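You operate a simulated robot arm through the tools that you are given. There is no shell and no other tool.

You are at the controls of a simulated robot arm. One attempt, no reset.

Task
Wipe the glue off the green top piece and stand its heel on the bench.
Fine: draw the slide out first and leave it out; put the rag back; the heel goes back in the row; leave the other heels and top pieces where they are. What is to be rubbed or washed off counts as gone when no trace of it is left.

The check looks at the end state, three seconds after you hand in, the way a careful person would. Anything else that was tipped, shoved, dropped, spilled or broken makes it a failure.

Robot
A 6-joint arm with a two-finger parallel gripper, fixed in place. Base frame: the origin is at the foot of the arm, x ahead of it, y to its left, z up; the work surface is at about z = 80. Lengths are in cm, angles in rad, forces in N, time in s.
With the tool pointing down near the work surface it reaches from about 26 to 68 cm from the base axis. Its first joint turns from -1.152 to 1.152 rad. Payload 2.9 kg.
The tool frame sits at the grasp point between the pads (the TCP): z along the fingers, y along the line on which they close. The tips reach 3 cm beyond it. Largest opening 11 cm; finger width 2, thickness 1; the body of the gripper, 4.8 by 11.2 cm, starts 5.5 cm behind the TCP.
Orientation is that of the tool frame in the base frame, as a unit quaternion [w, x, y, z]. With the fingers straight down and closing along the base's y, the tool's x points along the base's -x, its y along +y and its z along -z.

Tools
- The arm moves only by the tool servo_tool. Its argument "deltas" is a list of rows, each an object of numbers (a shift or turn left out is 0, a gripper value left out holds the last): "jaw": the opening in per cent of the stroke, from 0 (shut) to 100 (fully open); "x", "y", "z": the shift along the tool's x, y, z in cm; "ax", "ay", "az": the turn, a rotation vector about the tool's x, y, z in rad. In form: [{"jaw": .., "x": .., "y": .., "z": .., "ax": .., "ay": .., "az": ..}, ...]. A call has 1 to 20 rows; each row is the pose to reach, as a shift and turn from the pose commanded when the call began, along the tool's axes at that moment. Each row takes 0.2 s and may step no farther than 5 cm and 0.15 rad from the row before; otherwise, or with a gripper value out of range, the whole call is refused. Where a pose cannot be reached the arm comes as near as it can. A force on the tool above 40 N (or 10 N above the force at the start of the call, whichever is more), or a blocked arm, ends the call early, and 0.2 s more pass. Each finger travels about 10.8 cm/s and halts on what it meets, pressing with about 28 N; the grip force reading is that of the motor and also rises with nothing between the fingers. The clock runs only during rows and for 0.2 s after the last one: add rows that repeat a pose to give the fingers time. It gives the time, the measured TCP pose, the force on the tool (base axes), the opening and the grip force at its end, in the units of the frame above (readings bear some noise), with the torque about the TCP (base axes, N m) and any sound that the robot's microphone picked up.
- Cameras (640 x 400 px; columns grow to the right, rows downward): "scene" is fixed at [8.95, 42.68, 139.08]; the picture's right is [-0.72, -0.69, 0.00], its down [-0.32, 0.33, -0.89] and it looks along [0.61, -0.64, -0.46] (base axes); focal length 350 px, centre (320, 200). "wrist" rides on the gripper at [7.2, 1.7, -10.3] in the tool frame; the picture's right is [-0.23, 0.97, 0.00], its down [-0.76, -0.18, -0.62] and it looks along [-0.61, -0.14, 0.78] (tool axes); focal length 222 px, centre (320, 200). There is no depth. A picture from a camera that has moved, and an enlarged one, comes with that camera's place and axes in the base frame and with its lens. The place of the scene camera against the robot may be out by one fixed shift of up to 1.2 cm in any direction.
- grab_frame(camera): a new picture of that camera. No time passes.
- enlarge(camera, box): a new picture of the part [left, top, right, bottom] of that camera's present view, enlarged. No time passes.
- finish_job(): hands the job in; it is judged then, once.

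Places have to be worked out from the pictures, the camera data and where the tool is seen. Open the gripper and draw the arm clear of the work before you hand the job in, unless the task says otherwise.

The tools are called after "Emit:" as name(argument=value, ...) on one line, values as JSON. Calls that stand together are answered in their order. servo_tool: Moves the arm, as the interface text tells. Its arguments: {"type":"object","properties":{"deltas":{"type":"array","items":{"type":"object","properties":{"jaw":{"type":"number"},"x":{"type":"number"},"y":{"type":"number"},"z":{"type":"number"},"ax":{"type":"number"},"ay":{"type":"number"},"az":{"type":"number"}}}}},"required":["deltas"]} The other tools are called the same way: grab_frame (camera) takes a picture; enlarge (camera, box) takes an enlarged picture of a part of a camera's view; finish_job () hands the job in.

At the start:

```text
clock: 0.0
tcp_pos: [47.66, -10.46, 111.34]
tool_rot: [0.0, 0.0, 1.0, 0.0]
force: [0.3, -0.3, -0.5]
wrist_torque: [-0.02, -0.01, 0.01]
opening: 11.0
gripper_force: 0.0
```

scene: 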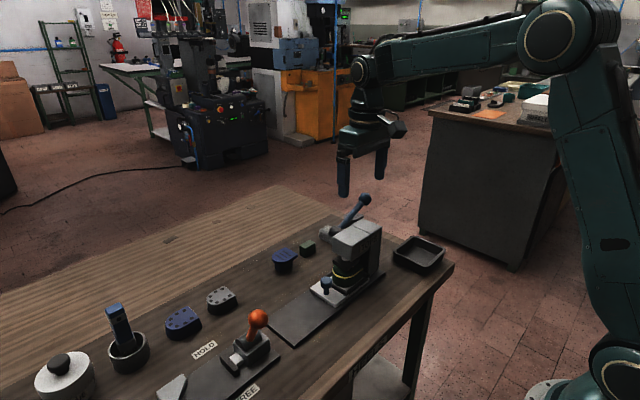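
wrist: 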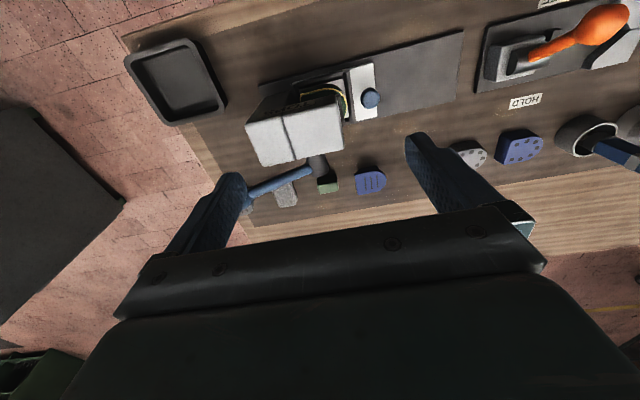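

I'll look closely at both views before moving anything.

Emit:
enlarge(camera="scene", box=[220, 180, 460, 330])

Emit:
enlarge(camera="scene", box=[20, 260, 300, 400])

Emit:
enlarge(camera="wrist", box=[110, 20, 400, 220])

Emit:
enlarge(camera="wrist", box=[400, 0, 640, 180])

```text
2.67 times, centred on (340, 255) of scene
camera zoom: at [8.95, 42.68, 139.08], right [-0.72, -0.69, 0.0], down [-0.32, 0.33, -0.89], along [0.61, -0.64, -0.46], focal length 933 px, centre (267, 53)
```

zoom: 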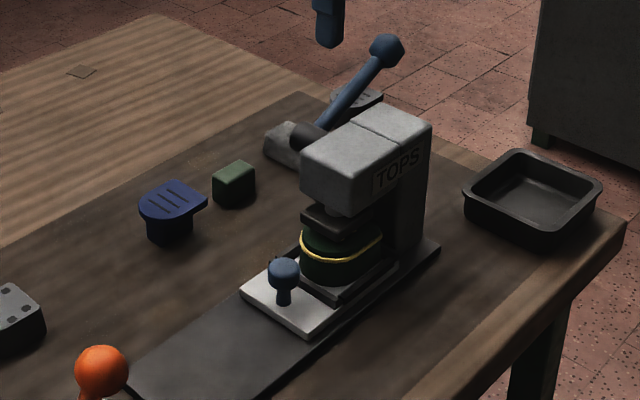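

```text
2.29 times, centred on (160, 330) of scene
camera zoom: at [8.95, 42.68, 139.08], right [-0.72, -0.69, 0.0], down [-0.32, 0.33, -0.89], along [0.61, -0.64, -0.46], focal length 800 px, centre (686, -97)
```

zoom: 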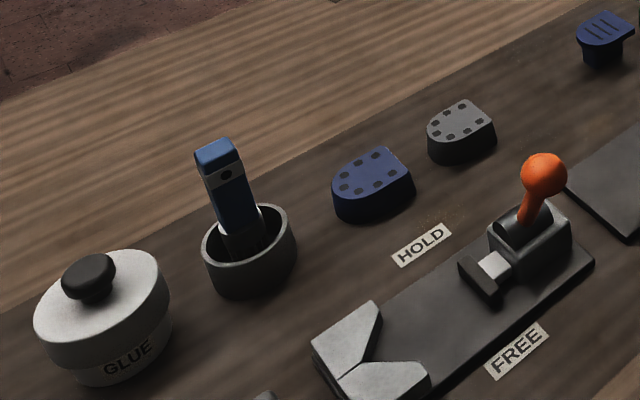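

```text
2.00 times, centred on (255, 120) of wrist
camera zoom: at [40.42, -8.95, 121.62], right [0.23, 0.97, 0.0], down [0.76, -0.18, 0.62], along [0.61, -0.14, -0.78], focal length 444 px, centre (450, 360)
```

zoom: 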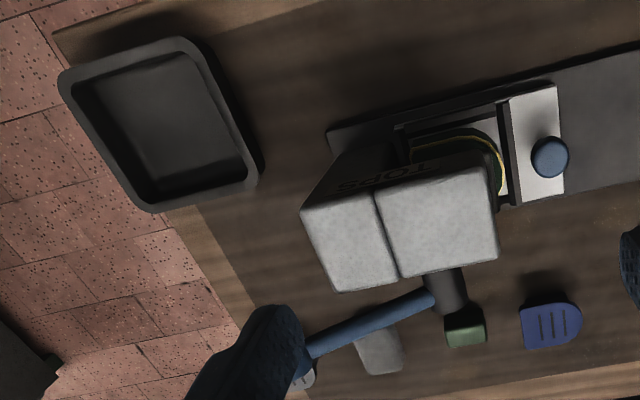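

```text
2.22 times, centred on (520, 90) of wrist
camera zoom: at [40.42, -8.95, 121.62], right [0.23, 0.97, 0.0], down [0.76, -0.18, 0.62], along [0.61, -0.14, -0.78], focal length 494 px, centre (-124, 444)
```

zoom: 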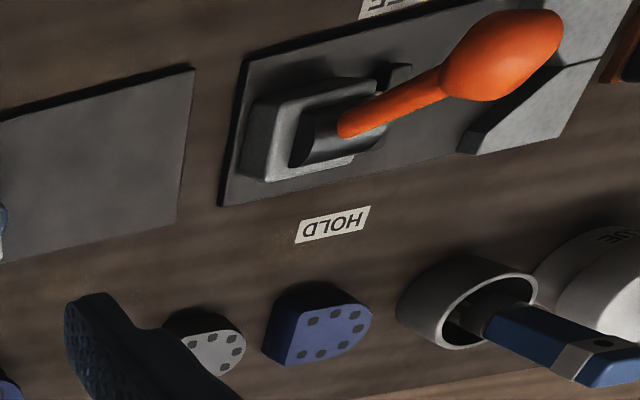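

I want to see the left end of the bench as well, so I move the tool high above everything toward +y and look again.

Emit:
servo_tool(deltas=[{"y": 4, "x": 1}, {"y": 8, "x": 2}, {"y": 12, "x": 3}, {"y": 16, "x": 4}, {"y": 20, "x": 5}, {"y": 24, "x": 6}, {"y": 28, "x": 6}])

Emit:
grab_frame(camera="wrist")

Emit:
grab_frame(camera="scene")

```text
clock: 1.6
tcp_pos: [41.86, 17.7, 111.34]
tool_rot: [0.0, 0.0, 1.0, 0.001]
force: [-0.8, -0.1, -1.0]
wrist_torque: [-0.02, 0.02, -0.02]
opening: 11.0
gripper_force: 0.0
```

```text
taken
camera wrist: at [34.62, 19.27, 121.64], right [0.23, 0.97, 0.0], down [0.76, -0.18, 0.62], along [0.61, -0.14, -0.78], focal length 222 px, centre (320, 200)
```

wrist: 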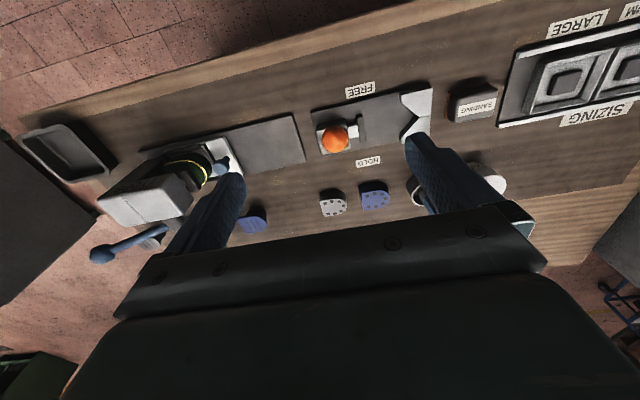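

```text
taken
```

scene: 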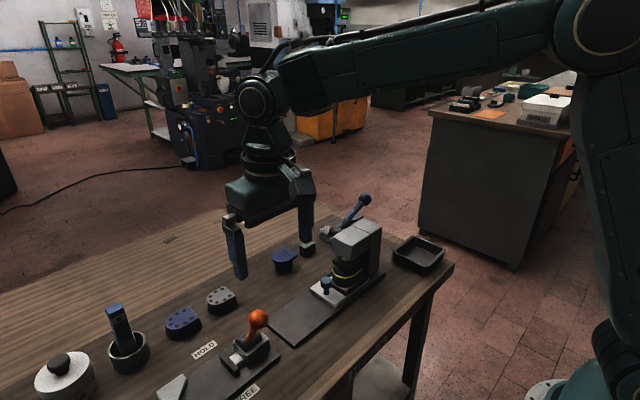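

Emit:
enlarge(camera="wrist", box=[400, 0, 640, 150])

Emit:
enlarge(camera="wrist", box=[220, 60, 460, 220])

Emit:
servo_tool(deltas=[{"y": 4, "x": 1}, {"y": 8, "x": 2}, {"y": 12, "x": 3}, {"y": 16, "x": 4}, {"y": 20, "x": 5}, {"y": 20, "x": 6}])

Emit:
grab_frame(camera="wrist")

Emit:
enlarge(camera="wrist", box=[240, 0, 640, 200])

```text
2.67 times, centred on (520, 75) of wrist
camera zoom: at [34.62, 19.27, 121.64], right [0.23, 0.97, 0.0], down [0.76, -0.18, 0.62], along [0.61, -0.14, -0.78], focal length 592 px, centre (-213, 533)
```

zoom: 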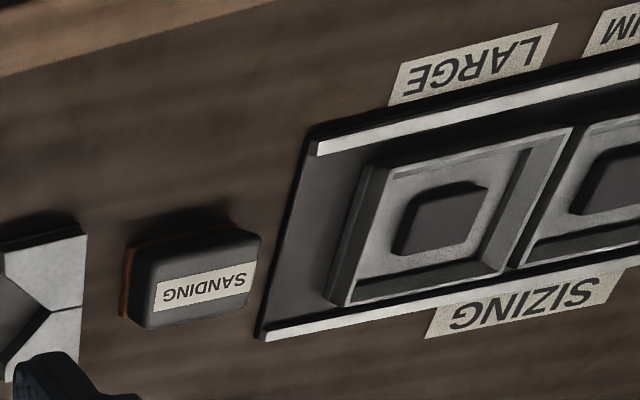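

```text
2.50 times, centred on (340, 140) of wrist
camera zoom: at [34.62, 19.27, 121.64], right [0.23, 0.97, 0.0], down [0.76, -0.18, 0.62], along [0.61, -0.14, -0.78], focal length 555 px, centre (270, 350)
```

zoom: 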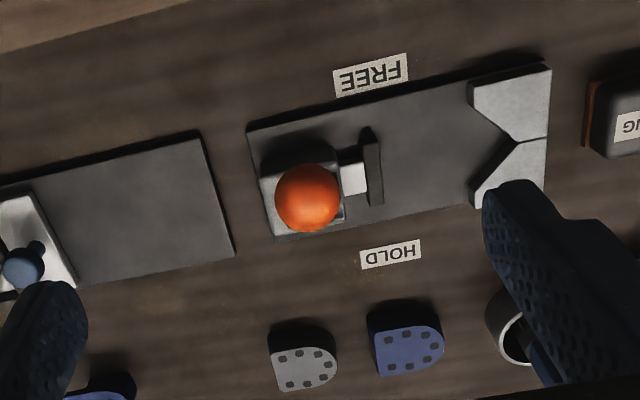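

```text
clock: 3.0
tcp_pos: [35.61, 37.54, 111.37]
tool_rot: [0.001, 0.0, 1.0, -0.001]
force: [0.4, -0.6, -0.9]
wrist_torque: [0.01, -0.02, 0.04]
opening: 11.02
gripper_force: 0.0
```

```text
taken
camera wrist: at [28.44, 39.16, 121.64], right [0.23, 0.97, 0.0], down [0.76, -0.18, 0.62], along [0.61, -0.14, -0.78], focal length 222 px, centre (320, 200)
```

wrist: 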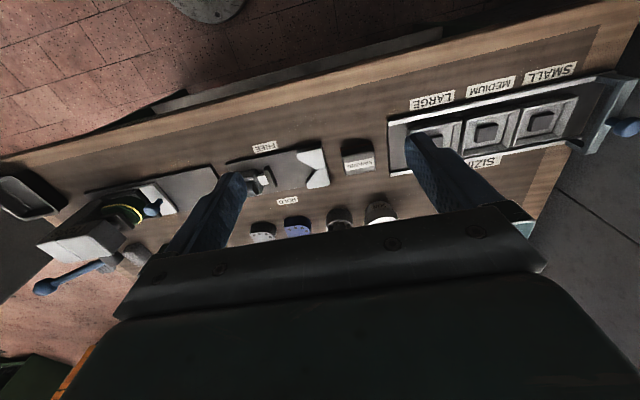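

```text
1.60 times, centred on (440, 100) of wrist
camera zoom: at [28.44, 39.16, 121.64], right [0.23, 0.97, 0.0], down [0.76, -0.18, 0.62], along [0.61, -0.14, -0.78], focal length 355 px, centre (128, 360)
```

zoom: 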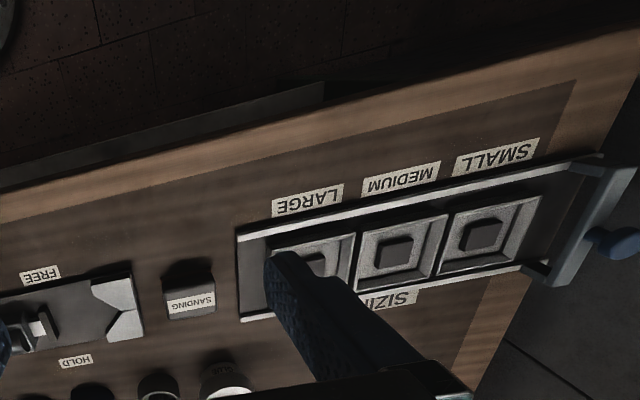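

The left end holds a sizing fixture and a sanding block, not a rag. I go back to the right end and look closely at the press and the things behind it.

Emit:
servo_tool(deltas=[{"y": -5, "x": -1}, {"y": -10, "x": -2}, {"y": -15, "x": -3}, {"y": -20, "x": -4}, {"y": -25, "x": -5}, {"y": -30, "x": -5}, {"y": -35, "x": -5}, {"y": -40, "x": -5}, {"y": -45, "x": -5}, {"y": -50, "x": -5}, {"y": -54, "x": -5}, {"y": -58, "x": -5}])

Emit:
grab_frame(camera="wrist")

Emit:
enlarge(camera="wrist", box=[240, 0, 480, 240])

Emit:
enlarge(camera="scene", box=[250, 180, 400, 280])

```text
refused: row 1 steps farther than a row can; nothing moved
```

```text
taken
camera wrist: at [28.44, 39.16, 121.64], right [0.23, 0.97, 0.0], down [0.76, -0.18, 0.62], along [0.61, -0.14, -0.78], focal length 222 px, centre (320, 200)
```

wrist: 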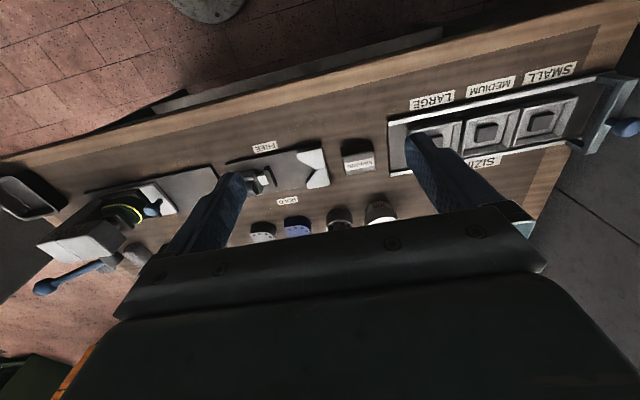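

```text
1.67 times, centred on (360, 120) of wrist
camera zoom: at [28.44, 39.16, 121.64], right [0.23, 0.97, 0.0], down [0.76, -0.18, 0.62], along [0.61, -0.14, -0.78], focal length 370 px, centre (253, 333)
```

zoom: 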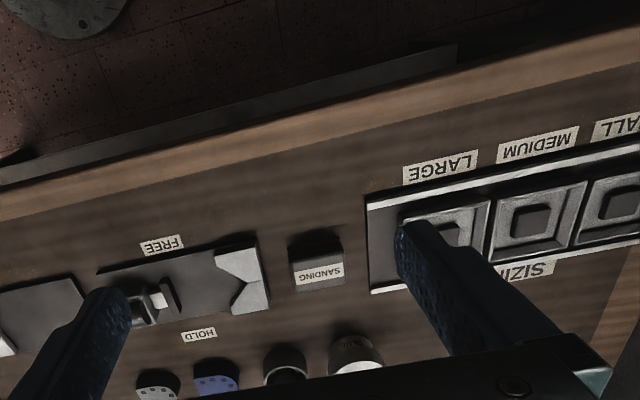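

```text
4.00 times, centred on (325, 230) of scene
camera zoom: at [8.95, 42.68, 139.08], right [-0.72, -0.69, 0.0], down [-0.32, 0.33, -0.89], along [0.61, -0.64, -0.46], focal length 1399 px, centre (300, 80)
```

zoom: 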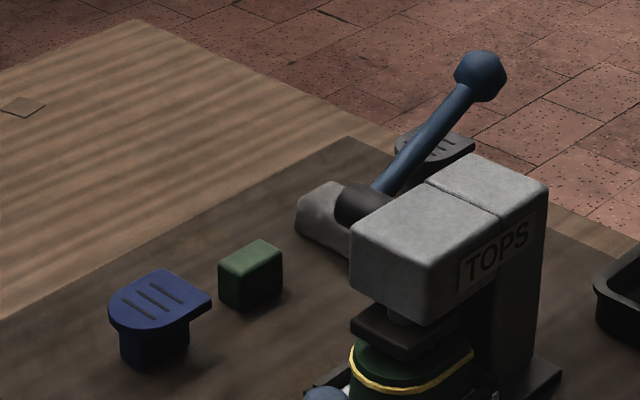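

That step was slightly too long for one row; I repeat the same sweep with smaller steps.

Emit:
servo_tool(deltas=[{"y": -4.5, "x": -1}, {"y": -9, "x": -2}, {"y": -13.5, "x": -3}, {"y": -18, "x": -4}, {"y": -22.5, "x": -5}, {"y": -27, "x": -5}, {"y": -31.5, "x": -5}, {"y": -36, "x": -5}, {"y": -40.5, "x": -5}, {"y": -45, "x": -5}, {"y": -49.5, "x": -5}, {"y": -54, "x": -5}, {"y": -58, "x": -5}])

Emit:
grab_frame(camera="wrist")

Emit:
enlarge(camera="wrist", box=[240, 0, 480, 240])

Emit:
enlarge(camera="scene", box=[290, 210, 400, 310])

```text
clock: 5.8
tcp_pos: [40.72, -20.6, 111.18]
tool_rot: [0.0, 0.0, 1.0, 0.0]
force: [0.4, -0.6, -0.9]
wrist_torque: [0.03, 0.0, 0.03]
opening: 10.97
gripper_force: 0.1
```

```text
taken
camera wrist: at [33.51, -19.05, 121.6], right [0.23, 0.97, 0.0], down [0.76, -0.18, 0.62], along [0.61, -0.14, -0.78], focal length 222 px, centre (320, 200)
```

wrist: 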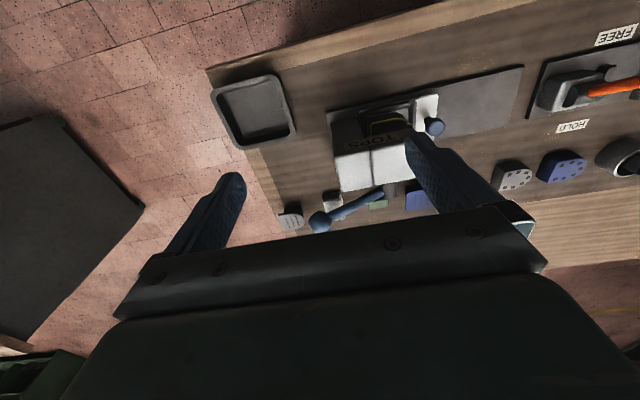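

```text
1.67 times, centred on (360, 120) of wrist
camera zoom: at [33.51, -19.05, 121.6], right [0.23, 0.97, 0.0], down [0.76, -0.18, 0.62], along [0.61, -0.14, -0.78], focal length 370 px, centre (253, 333)
```

zoom: 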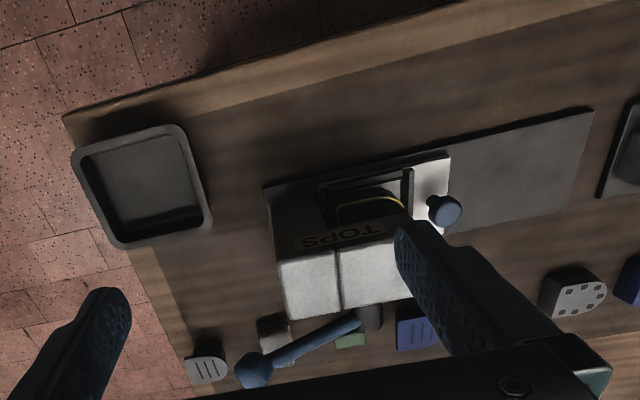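

```text
4.00 times, centred on (345, 260) of scene
camera zoom: at [8.95, 42.68, 139.08], right [-0.72, -0.69, 0.0], down [-0.32, 0.33, -0.89], along [0.61, -0.64, -0.46], focal length 1399 px, centre (220, -40)
```

zoom: 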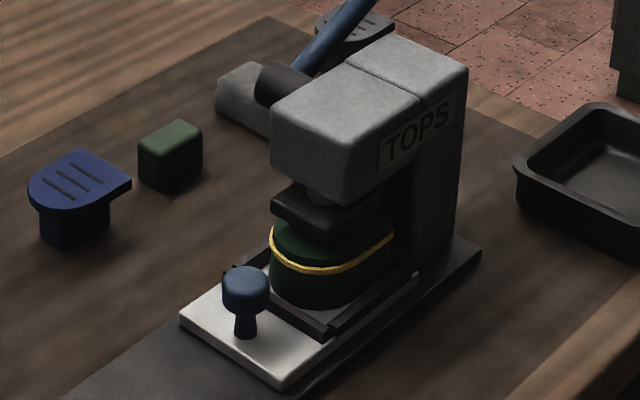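

Something grey sits under the lever handle and a green block beside it; one of these may be the rag. I move the camera over to see between the fingers.

Emit:
servo_tool(deltas=[{"y": 3, "x": -3}, {"y": 5, "x": -6}, {"y": 6, "x": -8, "z": 0}])

Emit:
grab_frame(camera="wrist")

Emit:
enlarge(camera="wrist", box=[220, 60, 420, 220])

```text
clock: 6.6
tcp_pos: [48.67, -14.51, 111.48]
tool_rot: [0.0, 0.0, 1.0, 0.0]
force: [-0.2, -0.2, 0.0]
wrist_torque: [-0.01, -0.02, -0.01]
opening: 11.0
gripper_force: 0.1
```

```text
taken
camera wrist: at [41.52, -12.88, 121.7], right [0.23, 0.97, 0.0], down [0.76, -0.18, 0.62], along [0.61, -0.14, -0.78], focal length 222 px, centre (320, 200)
```

wrist: 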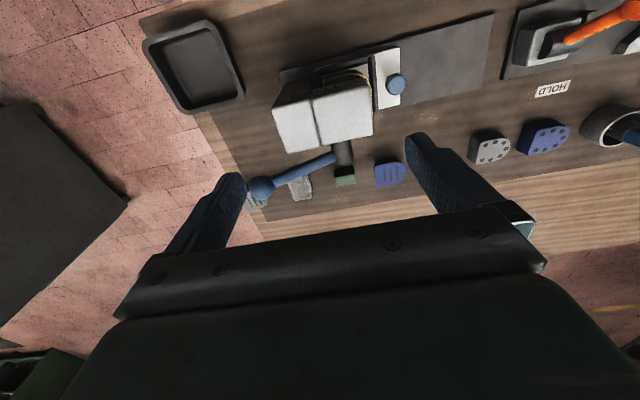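

```text
2.50 times, centred on (320, 140) of wrist
camera zoom: at [41.52, -12.88, 121.7], right [0.23, 0.97, 0.0], down [0.76, -0.18, 0.62], along [0.61, -0.14, -0.78], focal length 555 px, centre (320, 350)
```

zoom: 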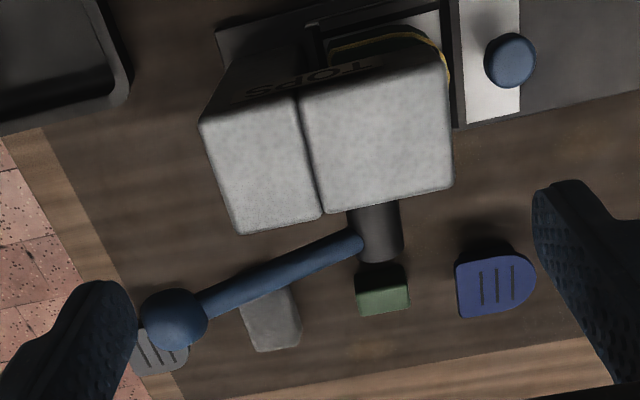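

Triangulating: slide knob about (50.8, -3.6, 86), lever hub (56.5, -13, 92), ball (57, -25, 96.5), with a row at x≈67. I lower the camera a bit (tips stay above the lever ball) to identify the row items.

Emit:
servo_tool(deltas=[{"z": 3, "y": -1}, {"z": 6, "y": -2, "x": -1}, {"z": 7.5, "y": -3, "x": -2}])

Emit:
grab_frame(camera="wrist")

Emit:
enlarge(camera="wrist", box=[230, 120, 430, 245])

```text
clock: 7.4
tcp_pos: [50.84, -17.62, 103.71]
tool_rot: [0.0, 0.0, 1.0, -0.001]
force: [-0.3, 0.0, 0.3]
wrist_torque: [-0.01, 0.01, 0.0]
opening: 11.01
gripper_force: 0.1
```

```text
taken
camera wrist: at [43.54, -16.01, 113.98], right [0.23, 0.97, 0.0], down [0.76, -0.18, 0.62], along [0.61, -0.14, -0.78], focal length 222 px, centre (320, 200)
```

wrist: 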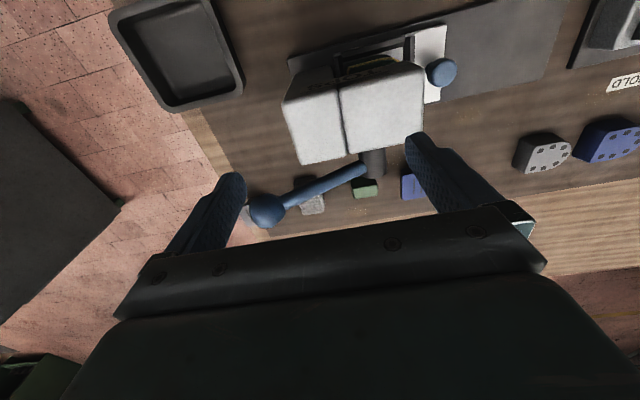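

```text
3.20 times, centred on (330, 182) of wrist
camera zoom: at [43.54, -16.01, 113.98], right [0.23, 0.97, 0.0], down [0.76, -0.18, 0.62], along [0.61, -0.14, -0.78], focal length 711 px, centre (288, 256)
```

zoom: 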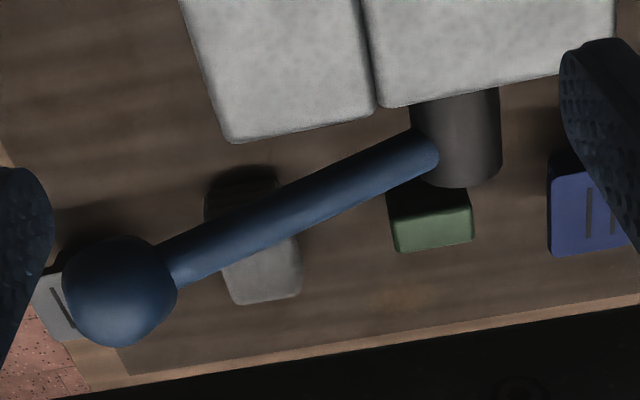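

The lever covers the grey item from here. I enlarge the scene view of that spot more strongly.

Emit:
enlarge(camera="scene", box=[290, 205, 370, 255])

Emit:
enlarge(camera="scene", box=[300, 235, 400, 305])

Emit:
enlarge(camera="scene", box=[90, 280, 190, 380])

```text
8.00 times, centred on (330, 230) of scene
camera zoom: at [8.96, 42.68, 139.08], right [-0.72, -0.69, 0.0], down [-0.32, 0.33, -0.89], along [0.61, -0.64, -0.46], focal length 2798 px, centre (240, -40)
```

zoom: 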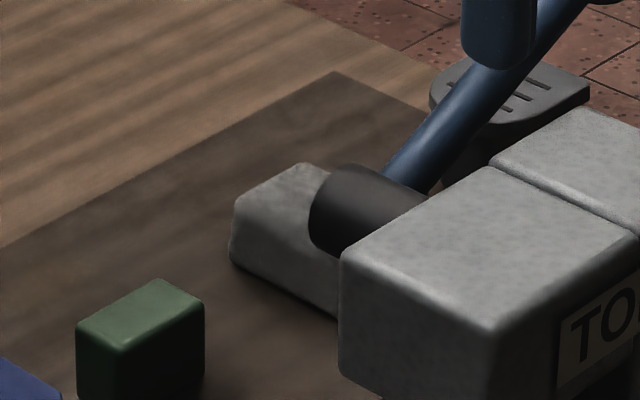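

```text
5.71 times, centred on (350, 270) of scene
camera zoom: at [8.96, 42.68, 139.08], right [-0.72, -0.69, 0.0], down [-0.32, 0.33, -0.89], along [0.61, -0.64, -0.46], focal length 1999 px, centre (149, -200)
```

zoom: 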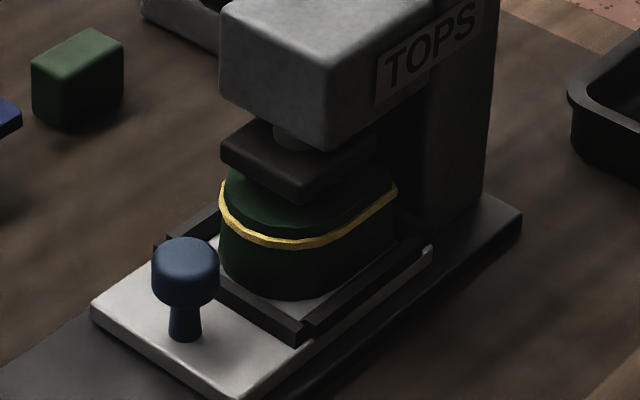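

```text
4.00 times, centred on (140, 330) of scene
camera zoom: at [8.96, 42.68, 139.08], right [-0.72, -0.69, 0.0], down [-0.32, 0.33, -0.89], along [0.61, -0.64, -0.46], focal length 1399 px, centre (1040, -320)
```

zoom: 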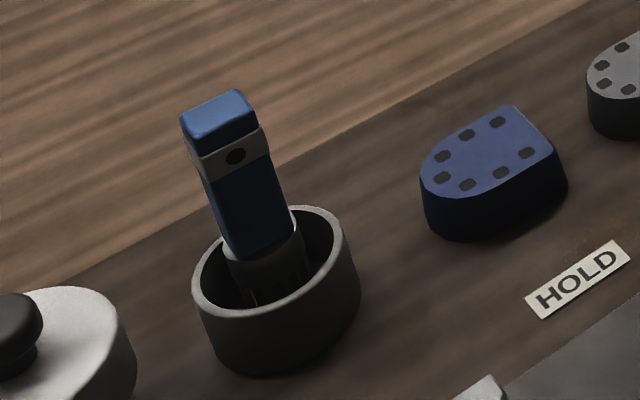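

The grey crumpled lump near (67.5, -23) looks like the rag, and the glue is a yellow seam around the green heel in the press. I raise, move to +y and yaw by 90°, so the camera looks at the press front and the fingers close along x for the slide knob.

Emit:
servo_tool(deltas=[{"z": -2, "y": 2, "az": 0.1428}, {"z": -4, "y": 4, "az": 0.2856}, {"z": -4, "y": 6, "az": 0.4284}, {"z": -4, "y": 8, "az": 0.5712}, {"z": -4, "y": 10, "az": 0.714}, {"z": -4, "y": 12, "az": 0.8568}, {"z": -4, "y": 14, "az": 0.9996}, {"z": -4, "y": 16, "az": 1.1424}, {"z": -4, "y": 18, "az": 1.2852}, {"z": -4, "y": 20, "az": 1.428}, {"z": -4, "y": 22, "az": 1.5708}, {"z": -4, "y": 22, "az": 1.5708}])

Emit:
grab_frame(camera="wrist")

Emit:
grab_frame(camera="scene")

```text
clock: 10.0
tcp_pos: [50.63, 4.52, 107.89]
tool_rot: [0.0, 0.708, 0.706, 0.0]
force: [-0.4, -0.3, 0.3]
wrist_torque: [0.01, 0.0, 0.02]
opening: 10.99
gripper_force: 0.0
```

```text
taken
camera wrist: at [52.33, 11.68, 118.19], right [0.97, -0.23, 0.0], down [-0.18, -0.76, 0.62], along [-0.14, -0.61, -0.78], focal length 222 px, centre (320, 200)
```

wrist: 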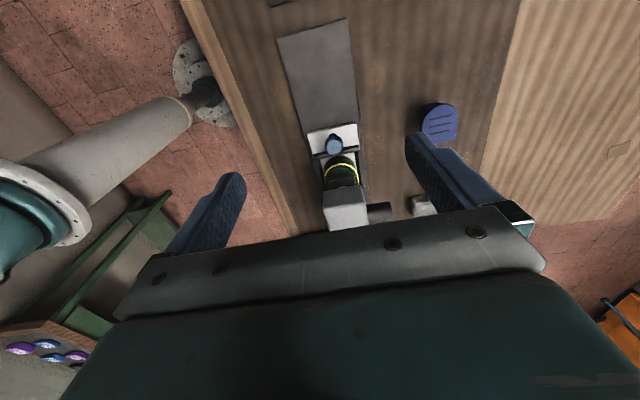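

```text
taken
```

scene: 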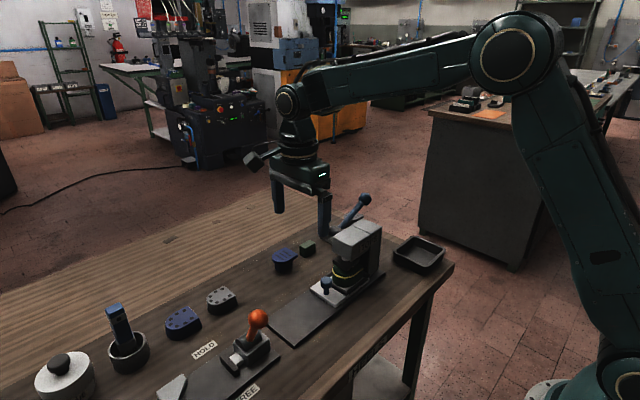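

Emit:
enlarge(camera="wrist", box=[270, 100, 430, 220])

```text
3.33 times, centred on (350, 160) of wrist
camera zoom: at [52.33, 11.68, 118.19], right [0.97, -0.23, 0.0], down [-0.18, -0.76, 0.62], along [-0.14, -0.61, -0.78], focal length 740 px, centre (220, 333)
```

zoom: 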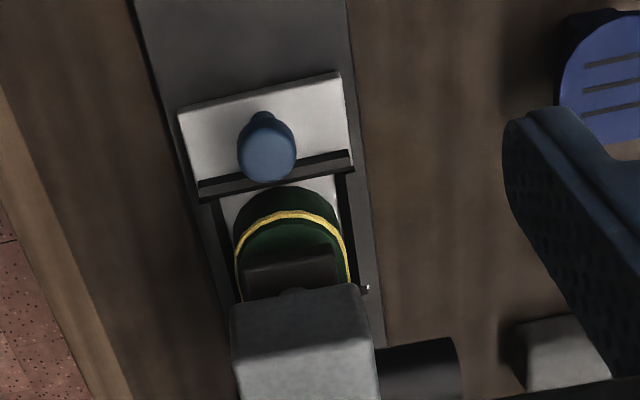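

The knob is at about (51.1, -3.2, top 86.3), and the pad stays above the heel. I come down over the knob with the fingers to either side of it along x, stopping at TCP z≈87.3 so the tips stay clear of the plate.

Emit:
servo_tool(deltas=[{"jaw": 55, "x": -4, "y": 0.2, "z": 2}, {"x": -7.7, "y": 0.4, "z": 5}, {"x": -7.7, "y": 0.4, "z": 9}, {"x": -7.7, "y": 0.4, "z": 13}, {"x": -7.7, "y": 0.4, "z": 16}, {"x": -7.7, "y": 0.4, "z": 16}])

Emit:
grab_frame(camera="wrist")

Emit:
enlarge(camera="scene", box=[260, 200, 420, 300])

```text
clock: 11.4
tcp_pos: [51.06, -3.21, 91.62]
tool_rot: [0.0, 0.707, 0.707, -0.001]
force: [1.0, -0.5, 0.1]
wrist_torque: [0.01, -0.03, 0.02]
opening: 6.07
gripper_force: 0.0
```

```text
taken
camera wrist: at [52.72, 3.96, 101.91], right [0.97, -0.23, 0.0], down [-0.18, -0.76, 0.62], along [-0.14, -0.61, -0.78], focal length 222 px, centre (320, 200)
```

wrist: 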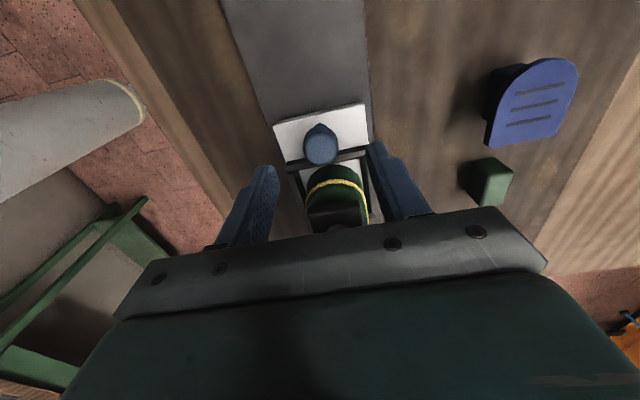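

```text
4.00 times, centred on (340, 250) of scene
camera zoom: at [8.96, 42.68, 139.08], right [-0.72, -0.69, 0.0], down [-0.32, 0.33, -0.89], along [0.61, -0.64, -0.46], focal length 1399 px, centre (240, 0)
```

zoom: 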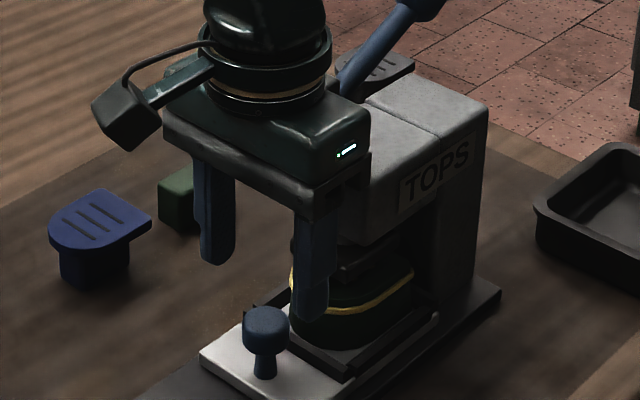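

The wrist view confirms the knob is midway between the fingers. I descend the last 4.3 cm and close on the knob.

Emit:
servo_tool(deltas=[{"z": 2, "y": 0.1}, {"z": 3.5, "y": 0.1}, {"z": 4.4, "y": 0.1}, {"z": 4.4, "y": 0.1, "jaw": 0}, {"z": 4.4, "y": 0.1, "jaw": 0}, {"z": 4.4, "y": 0.1, "jaw": 0}])

Emit:
grab_frame(camera="wrist")

Emit:
enlarge(camera="scene", box=[260, 220, 420, 320])

```text
clock: 12.8
tcp_pos: [51.05, -3.37, 87.35]
tool_rot: [-0.001, 0.707, 0.707, -0.002]
force: [-14.8, -0.1, 2.3]
wrist_torque: [-0.02, 0.38, -0.07]
opening: 2.73
gripper_force: 44.7
```

```text
taken
camera wrist: at [52.77, 3.94, 97.5], right [0.97, -0.23, 0.0], down [-0.18, -0.76, 0.62], along [-0.15, -0.61, -0.78], focal length 222 px, centre (320, 200)
```

wrist: 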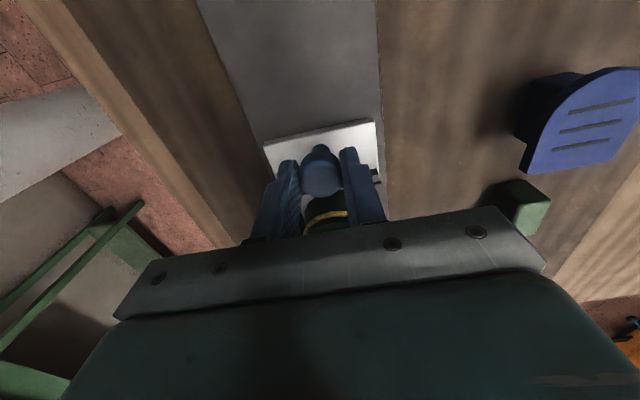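

```text
4.00 times, centred on (340, 270) of scene
camera zoom: at [8.92, 42.68, 139.08], right [-0.72, -0.69, 0.0], down [-0.32, 0.33, -0.89], along [0.61, -0.64, -0.46], focal length 1399 px, centre (240, -80)
```

zoom: 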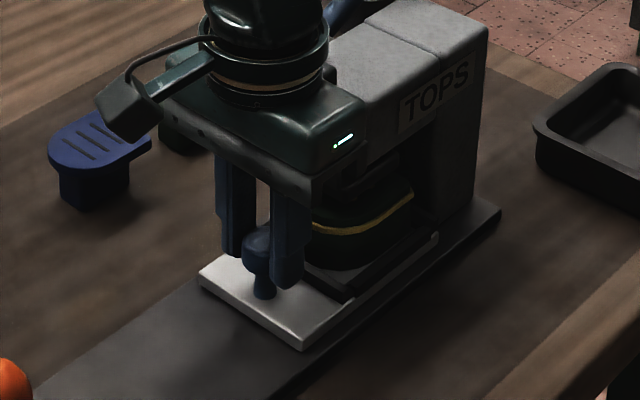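

The knob is gripped (2.73 cm), slightly off-centre in x. I ease x by -0.2 and start pulling the slide gently along +y.

Emit:
servo_tool(deltas=[{"y": -0.2}, {"y": -0.2, "x": 0.3}, {"y": -0.2, "x": 0.6}, {"y": -0.2, "x": 1.0}, {"y": -0.2, "x": 1.5}, {"y": -0.2, "x": 2.0}])

Emit:
enlarge(camera="scene", box=[260, 220, 420, 320])

```text
clock: 14.2
tcp_pos: [51.1, -1.12, 87.26]
tool_rot: [-0.001, 0.707, 0.707, -0.001]
force: [8.7, -0.3, -37.2]
wrist_torque: [0.09, -0.15, 0.05]
opening: 2.73
gripper_force: 44.9
```

```text
4.00 times, centred on (340, 270) of scene
camera zoom: at [9.04, 42.67, 139.07], right [-0.72, -0.69, 0.0], down [-0.32, 0.33, -0.89], along [0.61, -0.64, -0.46], focal length 1399 px, centre (240, -80)
```

zoom: 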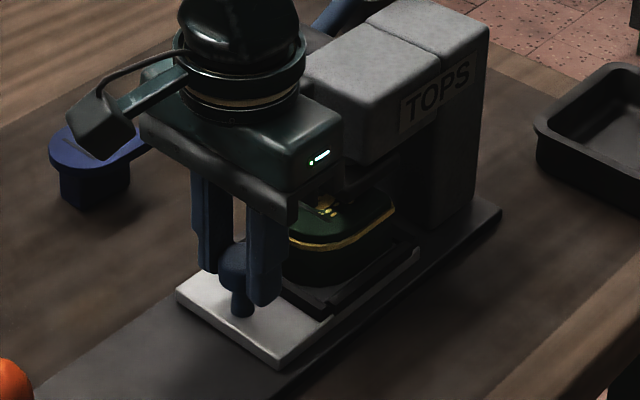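

The slide comes along easily, and some glue spots also show on the top of the top piece. The tool reads a 37 N downward load, so I relax it by lowering slightly and then look at the reading.

Emit:
servo_tool(deltas=[{"z": 0.05, "y": -0.03}, {"z": 0.1, "y": -0.06}, {"z": 0.1, "y": -0.06}])

```text
clock: 15.0
tcp_pos: [51.0, -1.25, 87.18]
tool_rot: [0.001, 0.707, 0.707, 0.0]
force: [12.6, 1.2, -29.9]
wrist_torque: [0.25, -0.3, 0.07]
opening: 2.73
gripper_force: 44.6
```

Emit:
servo_tool(deltas=[{"z": 0.1, "y": 0.06}, {"z": 0.2, "y": 0.12}, {"z": 0.3, "y": 0.12}, {"z": 0.3, "y": 0.12}])

```text
clock: 16.0
tcp_pos: [50.95, -1.3, 87.29]
tool_rot: [0.001, 0.707, 0.707, 0.001]
force: [-11.1, 0.9, 26.5]
wrist_torque: [0.18, 0.48, 0.0]
opening: 2.73
gripper_force: 45.0
```

Emit:
servo_tool(deltas=[{"z": -0.07, "y": -0.03}, {"z": -0.14, "y": -0.055}, {"z": -0.14, "y": -0.055, "x": 0.4}, {"z": -0.14, "y": -0.055, "x": 0.9}, {"z": -0.14, "y": -0.055, "x": 1.4}, {"z": -0.14, "y": -0.055, "x": 2.0}])

```text
clock: 17.4
tcp_pos: [51.0, 0.76, 87.33]
tool_rot: [0.002, 0.707, 0.707, 0.001]
force: [-3.5, -0.6, 28.3]
wrist_torque: [-0.41, 0.02, -0.08]
opening: 2.74
gripper_force: 45.2
```

Sliding still works with little y force; z loading wanders, so I trim it and continue outward.

Emit:
servo_tool(deltas=[{"z": -0.13}, {"z": -0.13, "x": 0.4}, {"z": -0.13, "x": 0.9}, {"z": -0.13, "x": 1.4}, {"z": -0.13, "x": 1.9}, {"z": -0.13, "x": 2.4}])

Emit:
enlarge(camera="scene", box=[240, 220, 400, 320])

```text
clock: 18.8
tcp_pos: [51.09, 3.19, 87.43]
tool_rot: [0.001, 0.707, 0.707, 0.001]
force: [13.1, -0.5, 4.9]
wrist_torque: [0.0, -0.35, 0.1]
opening: 2.72
gripper_force: 45.0
```

```text
4.00 times, centred on (320, 270) of scene
camera zoom: at [8.98, 42.67, 139.08], right [-0.72, -0.69, 0.0], down [-0.32, 0.33, -0.89], along [0.61, -0.64, -0.46], focal length 1399 px, centre (320, -80)
```

zoom: 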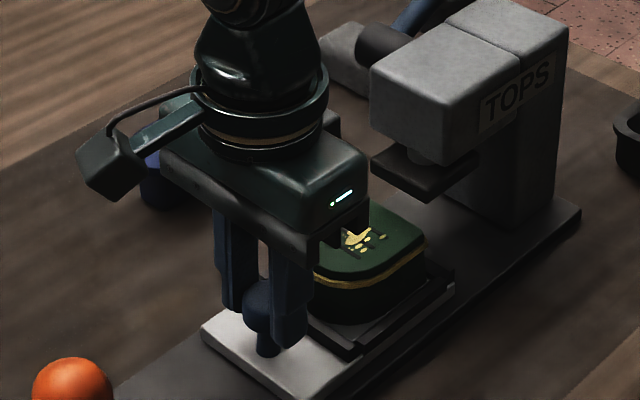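

The heel is now clear of the press pad, and a glue smear is visible on top of the green piece. I keep drawing until the slide reaches its stop or the plate nears the slab end.

Emit:
servo_tool(deltas=[{"z": 0.0, "y": 0.07}, {"z": 0.0, "y": 0.07, "x": 0.5}, {"z": 0, "y": 0.07, "x": 1.0}, {"z": 0, "y": 0.07, "x": 1.5}, {"z": 0, "y": 0.07, "x": 2.0}, {"z": 0, "y": 0.07, "x": 2.5}, {"z": 0, "y": 0.07, "x": 3.0}])

Emit:
grab_frame(camera="scene")

```text
clock: 20.4
tcp_pos: [50.95, 6.26, 87.33]
tool_rot: [0.0, 0.707, 0.707, -0.001]
force: [11.0, -1.0, -4.4]
wrist_torque: [-0.16, -0.32, 0.05]
opening: 2.73
gripper_force: 45.6
```

```text
taken
```

scene: 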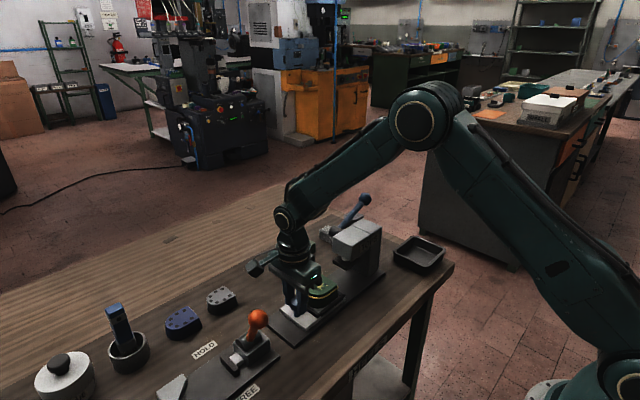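

Emit:
servo_tool(deltas=[{"y": 0.05, "x": 0.4}, {"y": 0.05, "x": 0.8}, {"y": 0.05, "x": 1.2}, {"y": 0.05, "x": 1.6}, {"y": 0.05, "x": 2.0}])

Emit:
enlarge(camera="scene", box=[240, 220, 400, 320])

```text
clock: 21.6
tcp_pos: [51.04, 8.07, 87.19]
tool_rot: [-0.001, 0.707, 0.707, -0.001]
force: [4.8, -1.1, -2.9]
wrist_torque: [-0.07, -0.12, 0.07]
opening: 2.74
gripper_force: 44.9
```

```text
4.00 times, centred on (320, 270) of scene
camera zoom: at [8.97, 42.67, 139.08], right [-0.72, -0.69, 0.0], down [-0.32, 0.33, -0.89], along [0.61, -0.64, -0.46], focal length 1399 px, centre (320, -80)
```

zoom: 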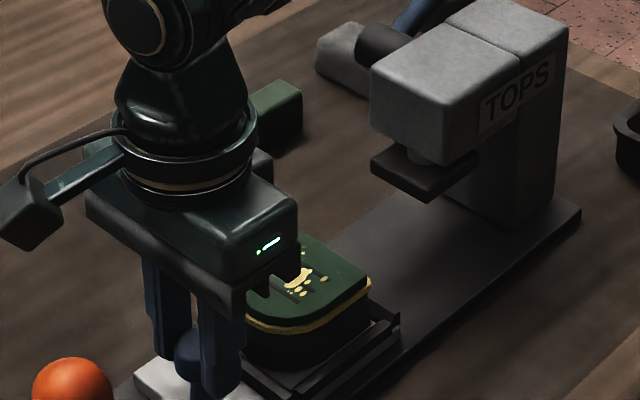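

Emit:
servo_tool(deltas=[{"x": 0.3}, {"x": 0.6}, {"x": 0.9}, {"x": 1.2}])

```text
clock: 22.6
tcp_pos: [50.95, 9.31, 87.3]
tool_rot: [-0.002, 0.707, 0.707, -0.001]
force: [2.9, 0.5, -8.7]
wrist_torque: [-0.02, -0.09, -0.03]
opening: 2.74
gripper_force: 44.9
```

Emit:
grab_frame(camera="wrist")

Emit:
enlarge(camera="scene", box=[230, 250, 390, 350])

```text
taken
camera wrist: at [52.73, 16.49, 97.55], right [0.97, -0.23, 0.0], down [-0.18, -0.76, 0.62], along [-0.14, -0.61, -0.78], focal length 222 px, centre (320, 200)
```

wrist: 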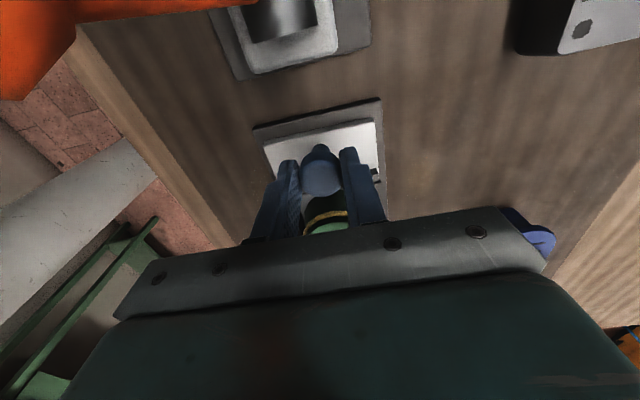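

```text
4.00 times, centred on (310, 300) of scene
camera zoom: at [8.98, 42.68, 139.07], right [-0.72, -0.69, 0.0], down [-0.32, 0.33, -0.89], along [0.61, -0.64, -0.46], focal length 1399 px, centre (360, -200)
```

zoom: 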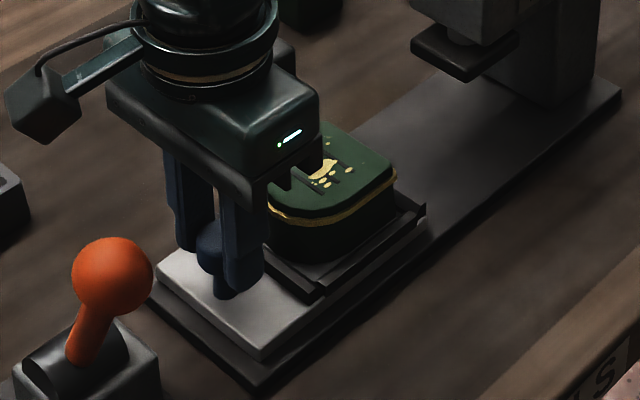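

Emit:
servo_tool(deltas=[{"x": 0.2}, {"x": 0.4}, {"x": 0.6}])

```text
clock: 23.4
tcp_pos: [51.01, 9.73, 87.26]
tool_rot: [-0.001, 0.708, 0.706, -0.002]
force: [-3.8, -10.3, -5.8]
wrist_torque: [0.8, 0.11, 0.17]
opening: 2.7
gripper_force: 45.5
```

The stop is reached (y force -10 N) with the knob at y≈9.7. I open, rise straight up, and look at the heel.

Emit:
servo_tool(deltas=[{"x": -0.1, "jaw": 55}, {"x": -0.1, "jaw": 55}, {"x": -0.1, "jaw": 55}, {"x": -0.1, "z": -3}, {"x": -0.1, "z": -7}, {"x": -0.1, "z": -11}, {"x": -0.1, "z": -15}, {"x": -0.1, "z": -18}])

Emit:
grab_frame(camera="wrist")

Emit:
enlarge(camera="wrist", box=[260, 110, 420, 210])

Emit:
enlarge(camera="scene", box=[270, 260, 350, 310])

```text
clock: 25.2
tcp_pos: [51.06, 9.82, 105.38]
tool_rot: [-0.001, 0.707, 0.707, 0.0]
force: [0.6, -0.8, 0.4]
wrist_torque: [-0.03, 0.0, 0.0]
opening: 6.05
gripper_force: 0.1
```

```text
taken
camera wrist: at [52.82, 16.99, 115.71], right [0.97, -0.23, 0.0], down [-0.18, -0.76, 0.62], along [-0.14, -0.61, -0.78], focal length 222 px, centre (320, 200)
```

wrist: 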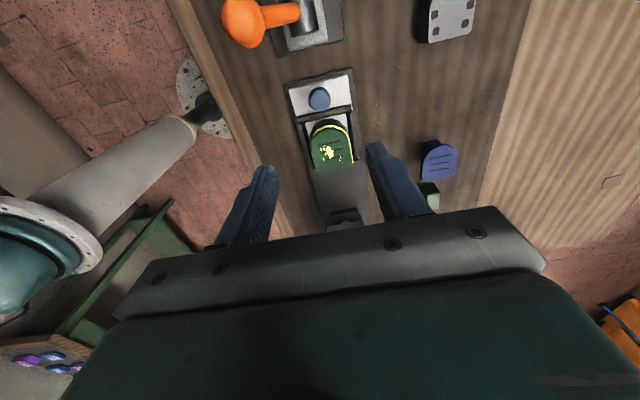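

```text
4.00 times, centred on (340, 160) of wrist
camera zoom: at [52.82, 16.99, 115.71], right [0.97, -0.23, 0.0], down [-0.18, -0.76, 0.62], along [-0.14, -0.61, -0.78], focal length 888 px, centre (240, 360)
```

zoom: 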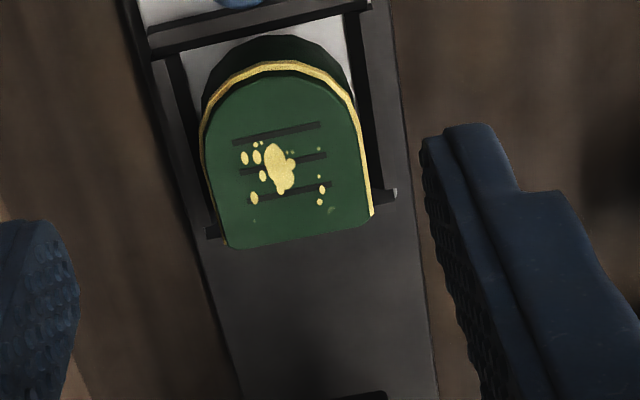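

```text
8.00 times, centred on (310, 285) of scene
camera zoom: at [8.95, 42.68, 139.08], right [-0.72, -0.69, 0.0], down [-0.32, 0.33, -0.89], along [0.61, -0.64, -0.46], focal length 2798 px, centre (400, -480)
```

zoom: 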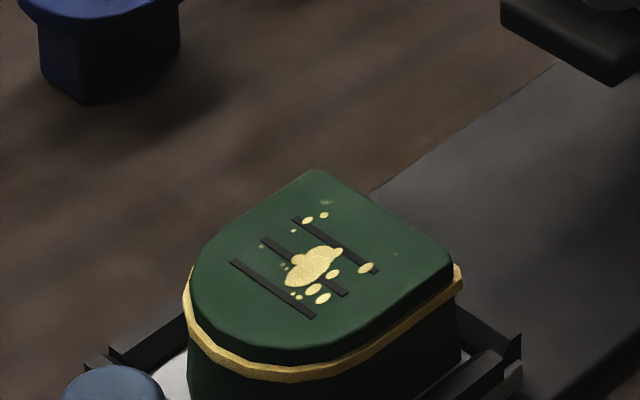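

The glue is a blob with several droplets and a few faint spots on the top face; the gold seam band may be decoration or glue, to be tested while wiping. Now I look at the rag candidates from above the back row.

Emit:
servo_tool(deltas=[{"x": -3, "y": 2.5}, {"x": -6, "y": 5}, {"x": -9, "y": 7.5}, {"x": -12, "y": 10}, {"x": -15, "y": 12}, {"x": -15, "y": 12, "z": 0}])

Emit:
grab_frame(camera="wrist")

Emit:
enlarge(camera="wrist", box=[240, 80, 440, 220])

```text
clock: 26.6
tcp_pos: [63.14, -5.08, 105.12]
tool_rot: [0.0, 0.707, 0.707, 0.0]
force: [0.2, 0.2, 0.1]
wrist_torque: [-0.01, -0.02, -0.01]
opening: 6.03
gripper_force: 0.0
```

```text
taken
camera wrist: at [64.88, 2.14, 115.42], right [0.97, -0.23, 0.0], down [-0.18, -0.76, 0.62], along [-0.14, -0.61, -0.78], focal length 222 px, centre (320, 200)
```

wrist: 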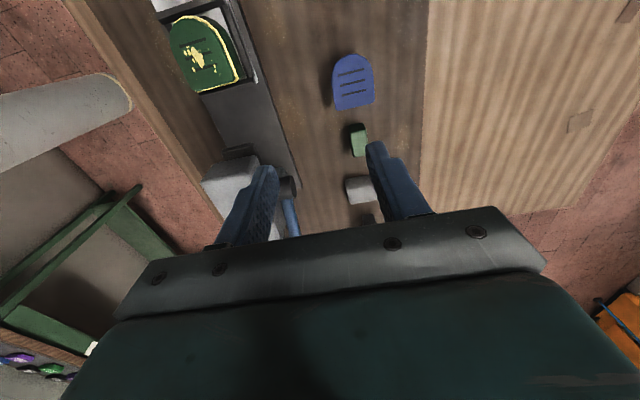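

```text
2.86 times, centred on (340, 150) of wrist
camera zoom: at [64.88, 2.14, 115.42], right [0.97, -0.23, 0.0], down [-0.18, -0.76, 0.62], along [-0.14, -0.61, -0.78], focal length 635 px, centre (263, 343)
```

zoom: 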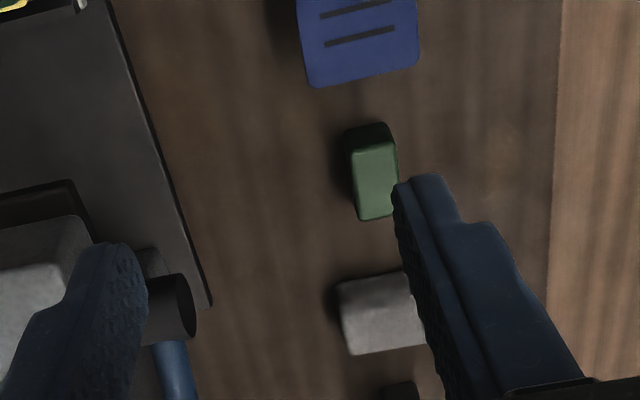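

Emit:
servo_tool(deltas=[{"jaw": 100, "x": -3}, {"jaw": 100, "x": -6}, {"jaw": 100, "x": -6}, {"jaw": 100, "x": -6}])

Emit:
grab_frame(camera="wrist")

Emit:
enlarge(camera="wrist", box=[260, 100, 420, 210])

```text
clock: 27.6
tcp_pos: [63.14, -11.05, 105.38]
tool_rot: [0.0, 0.707, 0.707, 0.0]
force: [0.5, 0.2, -0.1]
wrist_torque: [-0.02, 0.0, 0.01]
opening: 11.01
gripper_force: 0.1
```

```text
taken
camera wrist: at [64.85, -3.93, 115.6], right [0.97, -0.23, 0.0], down [-0.18, -0.76, 0.62], along [-0.14, -0.61, -0.78], focal length 222 px, centre (320, 200)
```

wrist: 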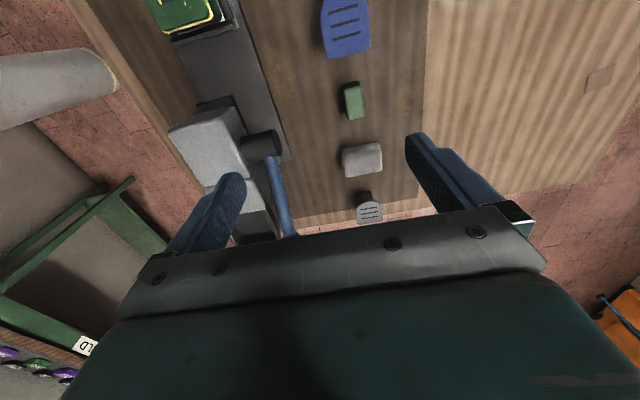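

```text
3.64 times, centred on (340, 155) of wrist
camera zoom: at [64.85, -3.93, 115.6], right [0.97, -0.23, 0.0], down [-0.18, -0.76, 0.62], along [-0.14, -0.61, -0.78], focal length 808 px, centre (247, 364)
```

zoom: 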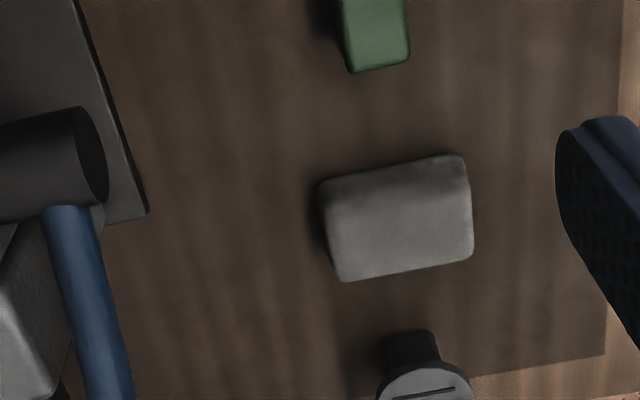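

The grey cushion (about 6.7 × 5.3 cm, centre (67.6, -23)) is the rag pad. I test the reach there while still high: moving to (67.4, -22.9, 103).

Emit:
servo_tool(deltas=[{"x": -3, "y": 1}, {"x": -6, "y": 2}, {"x": -9, "y": 3, "z": 1}, {"x": -11.9, "y": 4.3, "z": 2}, {"x": -11.9, "y": 4.3, "z": 2}])

Emit:
grab_frame(camera="wrist")

Emit:
grab_frame(camera="scene")

```text
clock: 28.8
tcp_pos: [62.26, -22.19, 102.46]
tool_rot: [0.0, 0.707, 0.707, 0.001]
force: [-0.1, 0.3, -1.0]
wrist_torque: [0.03, 0.02, 0.0]
opening: 11.0
gripper_force: 0.1
out of reach, approached as far as the arm can: row 1, 2, 3, 4, 5
```

```text
taken
camera wrist: at [63.99, -15.08, 112.81], right [0.97, -0.23, 0.0], down [-0.18, -0.76, 0.62], along [-0.14, -0.61, -0.78], focal length 222 px, centre (320, 200)
```

wrist: 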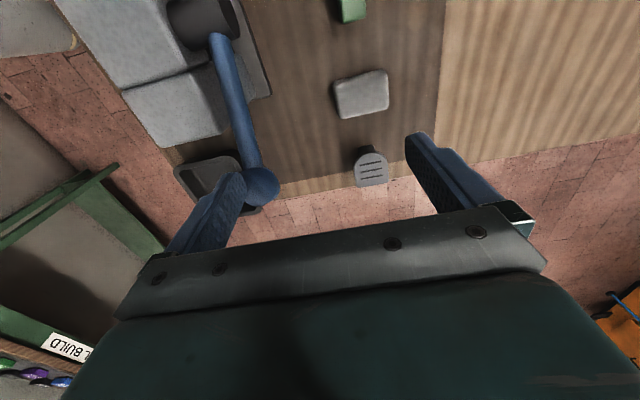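

```text
taken
```

scene: 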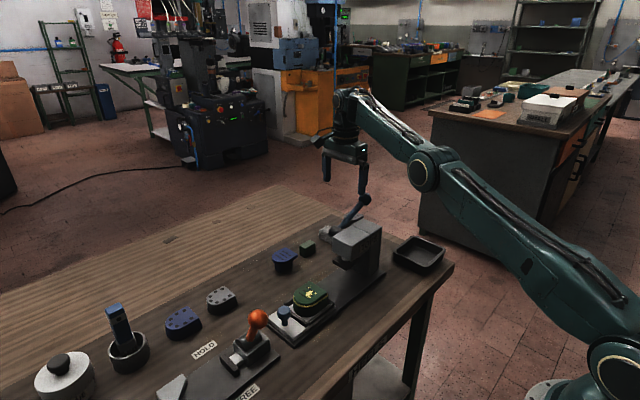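

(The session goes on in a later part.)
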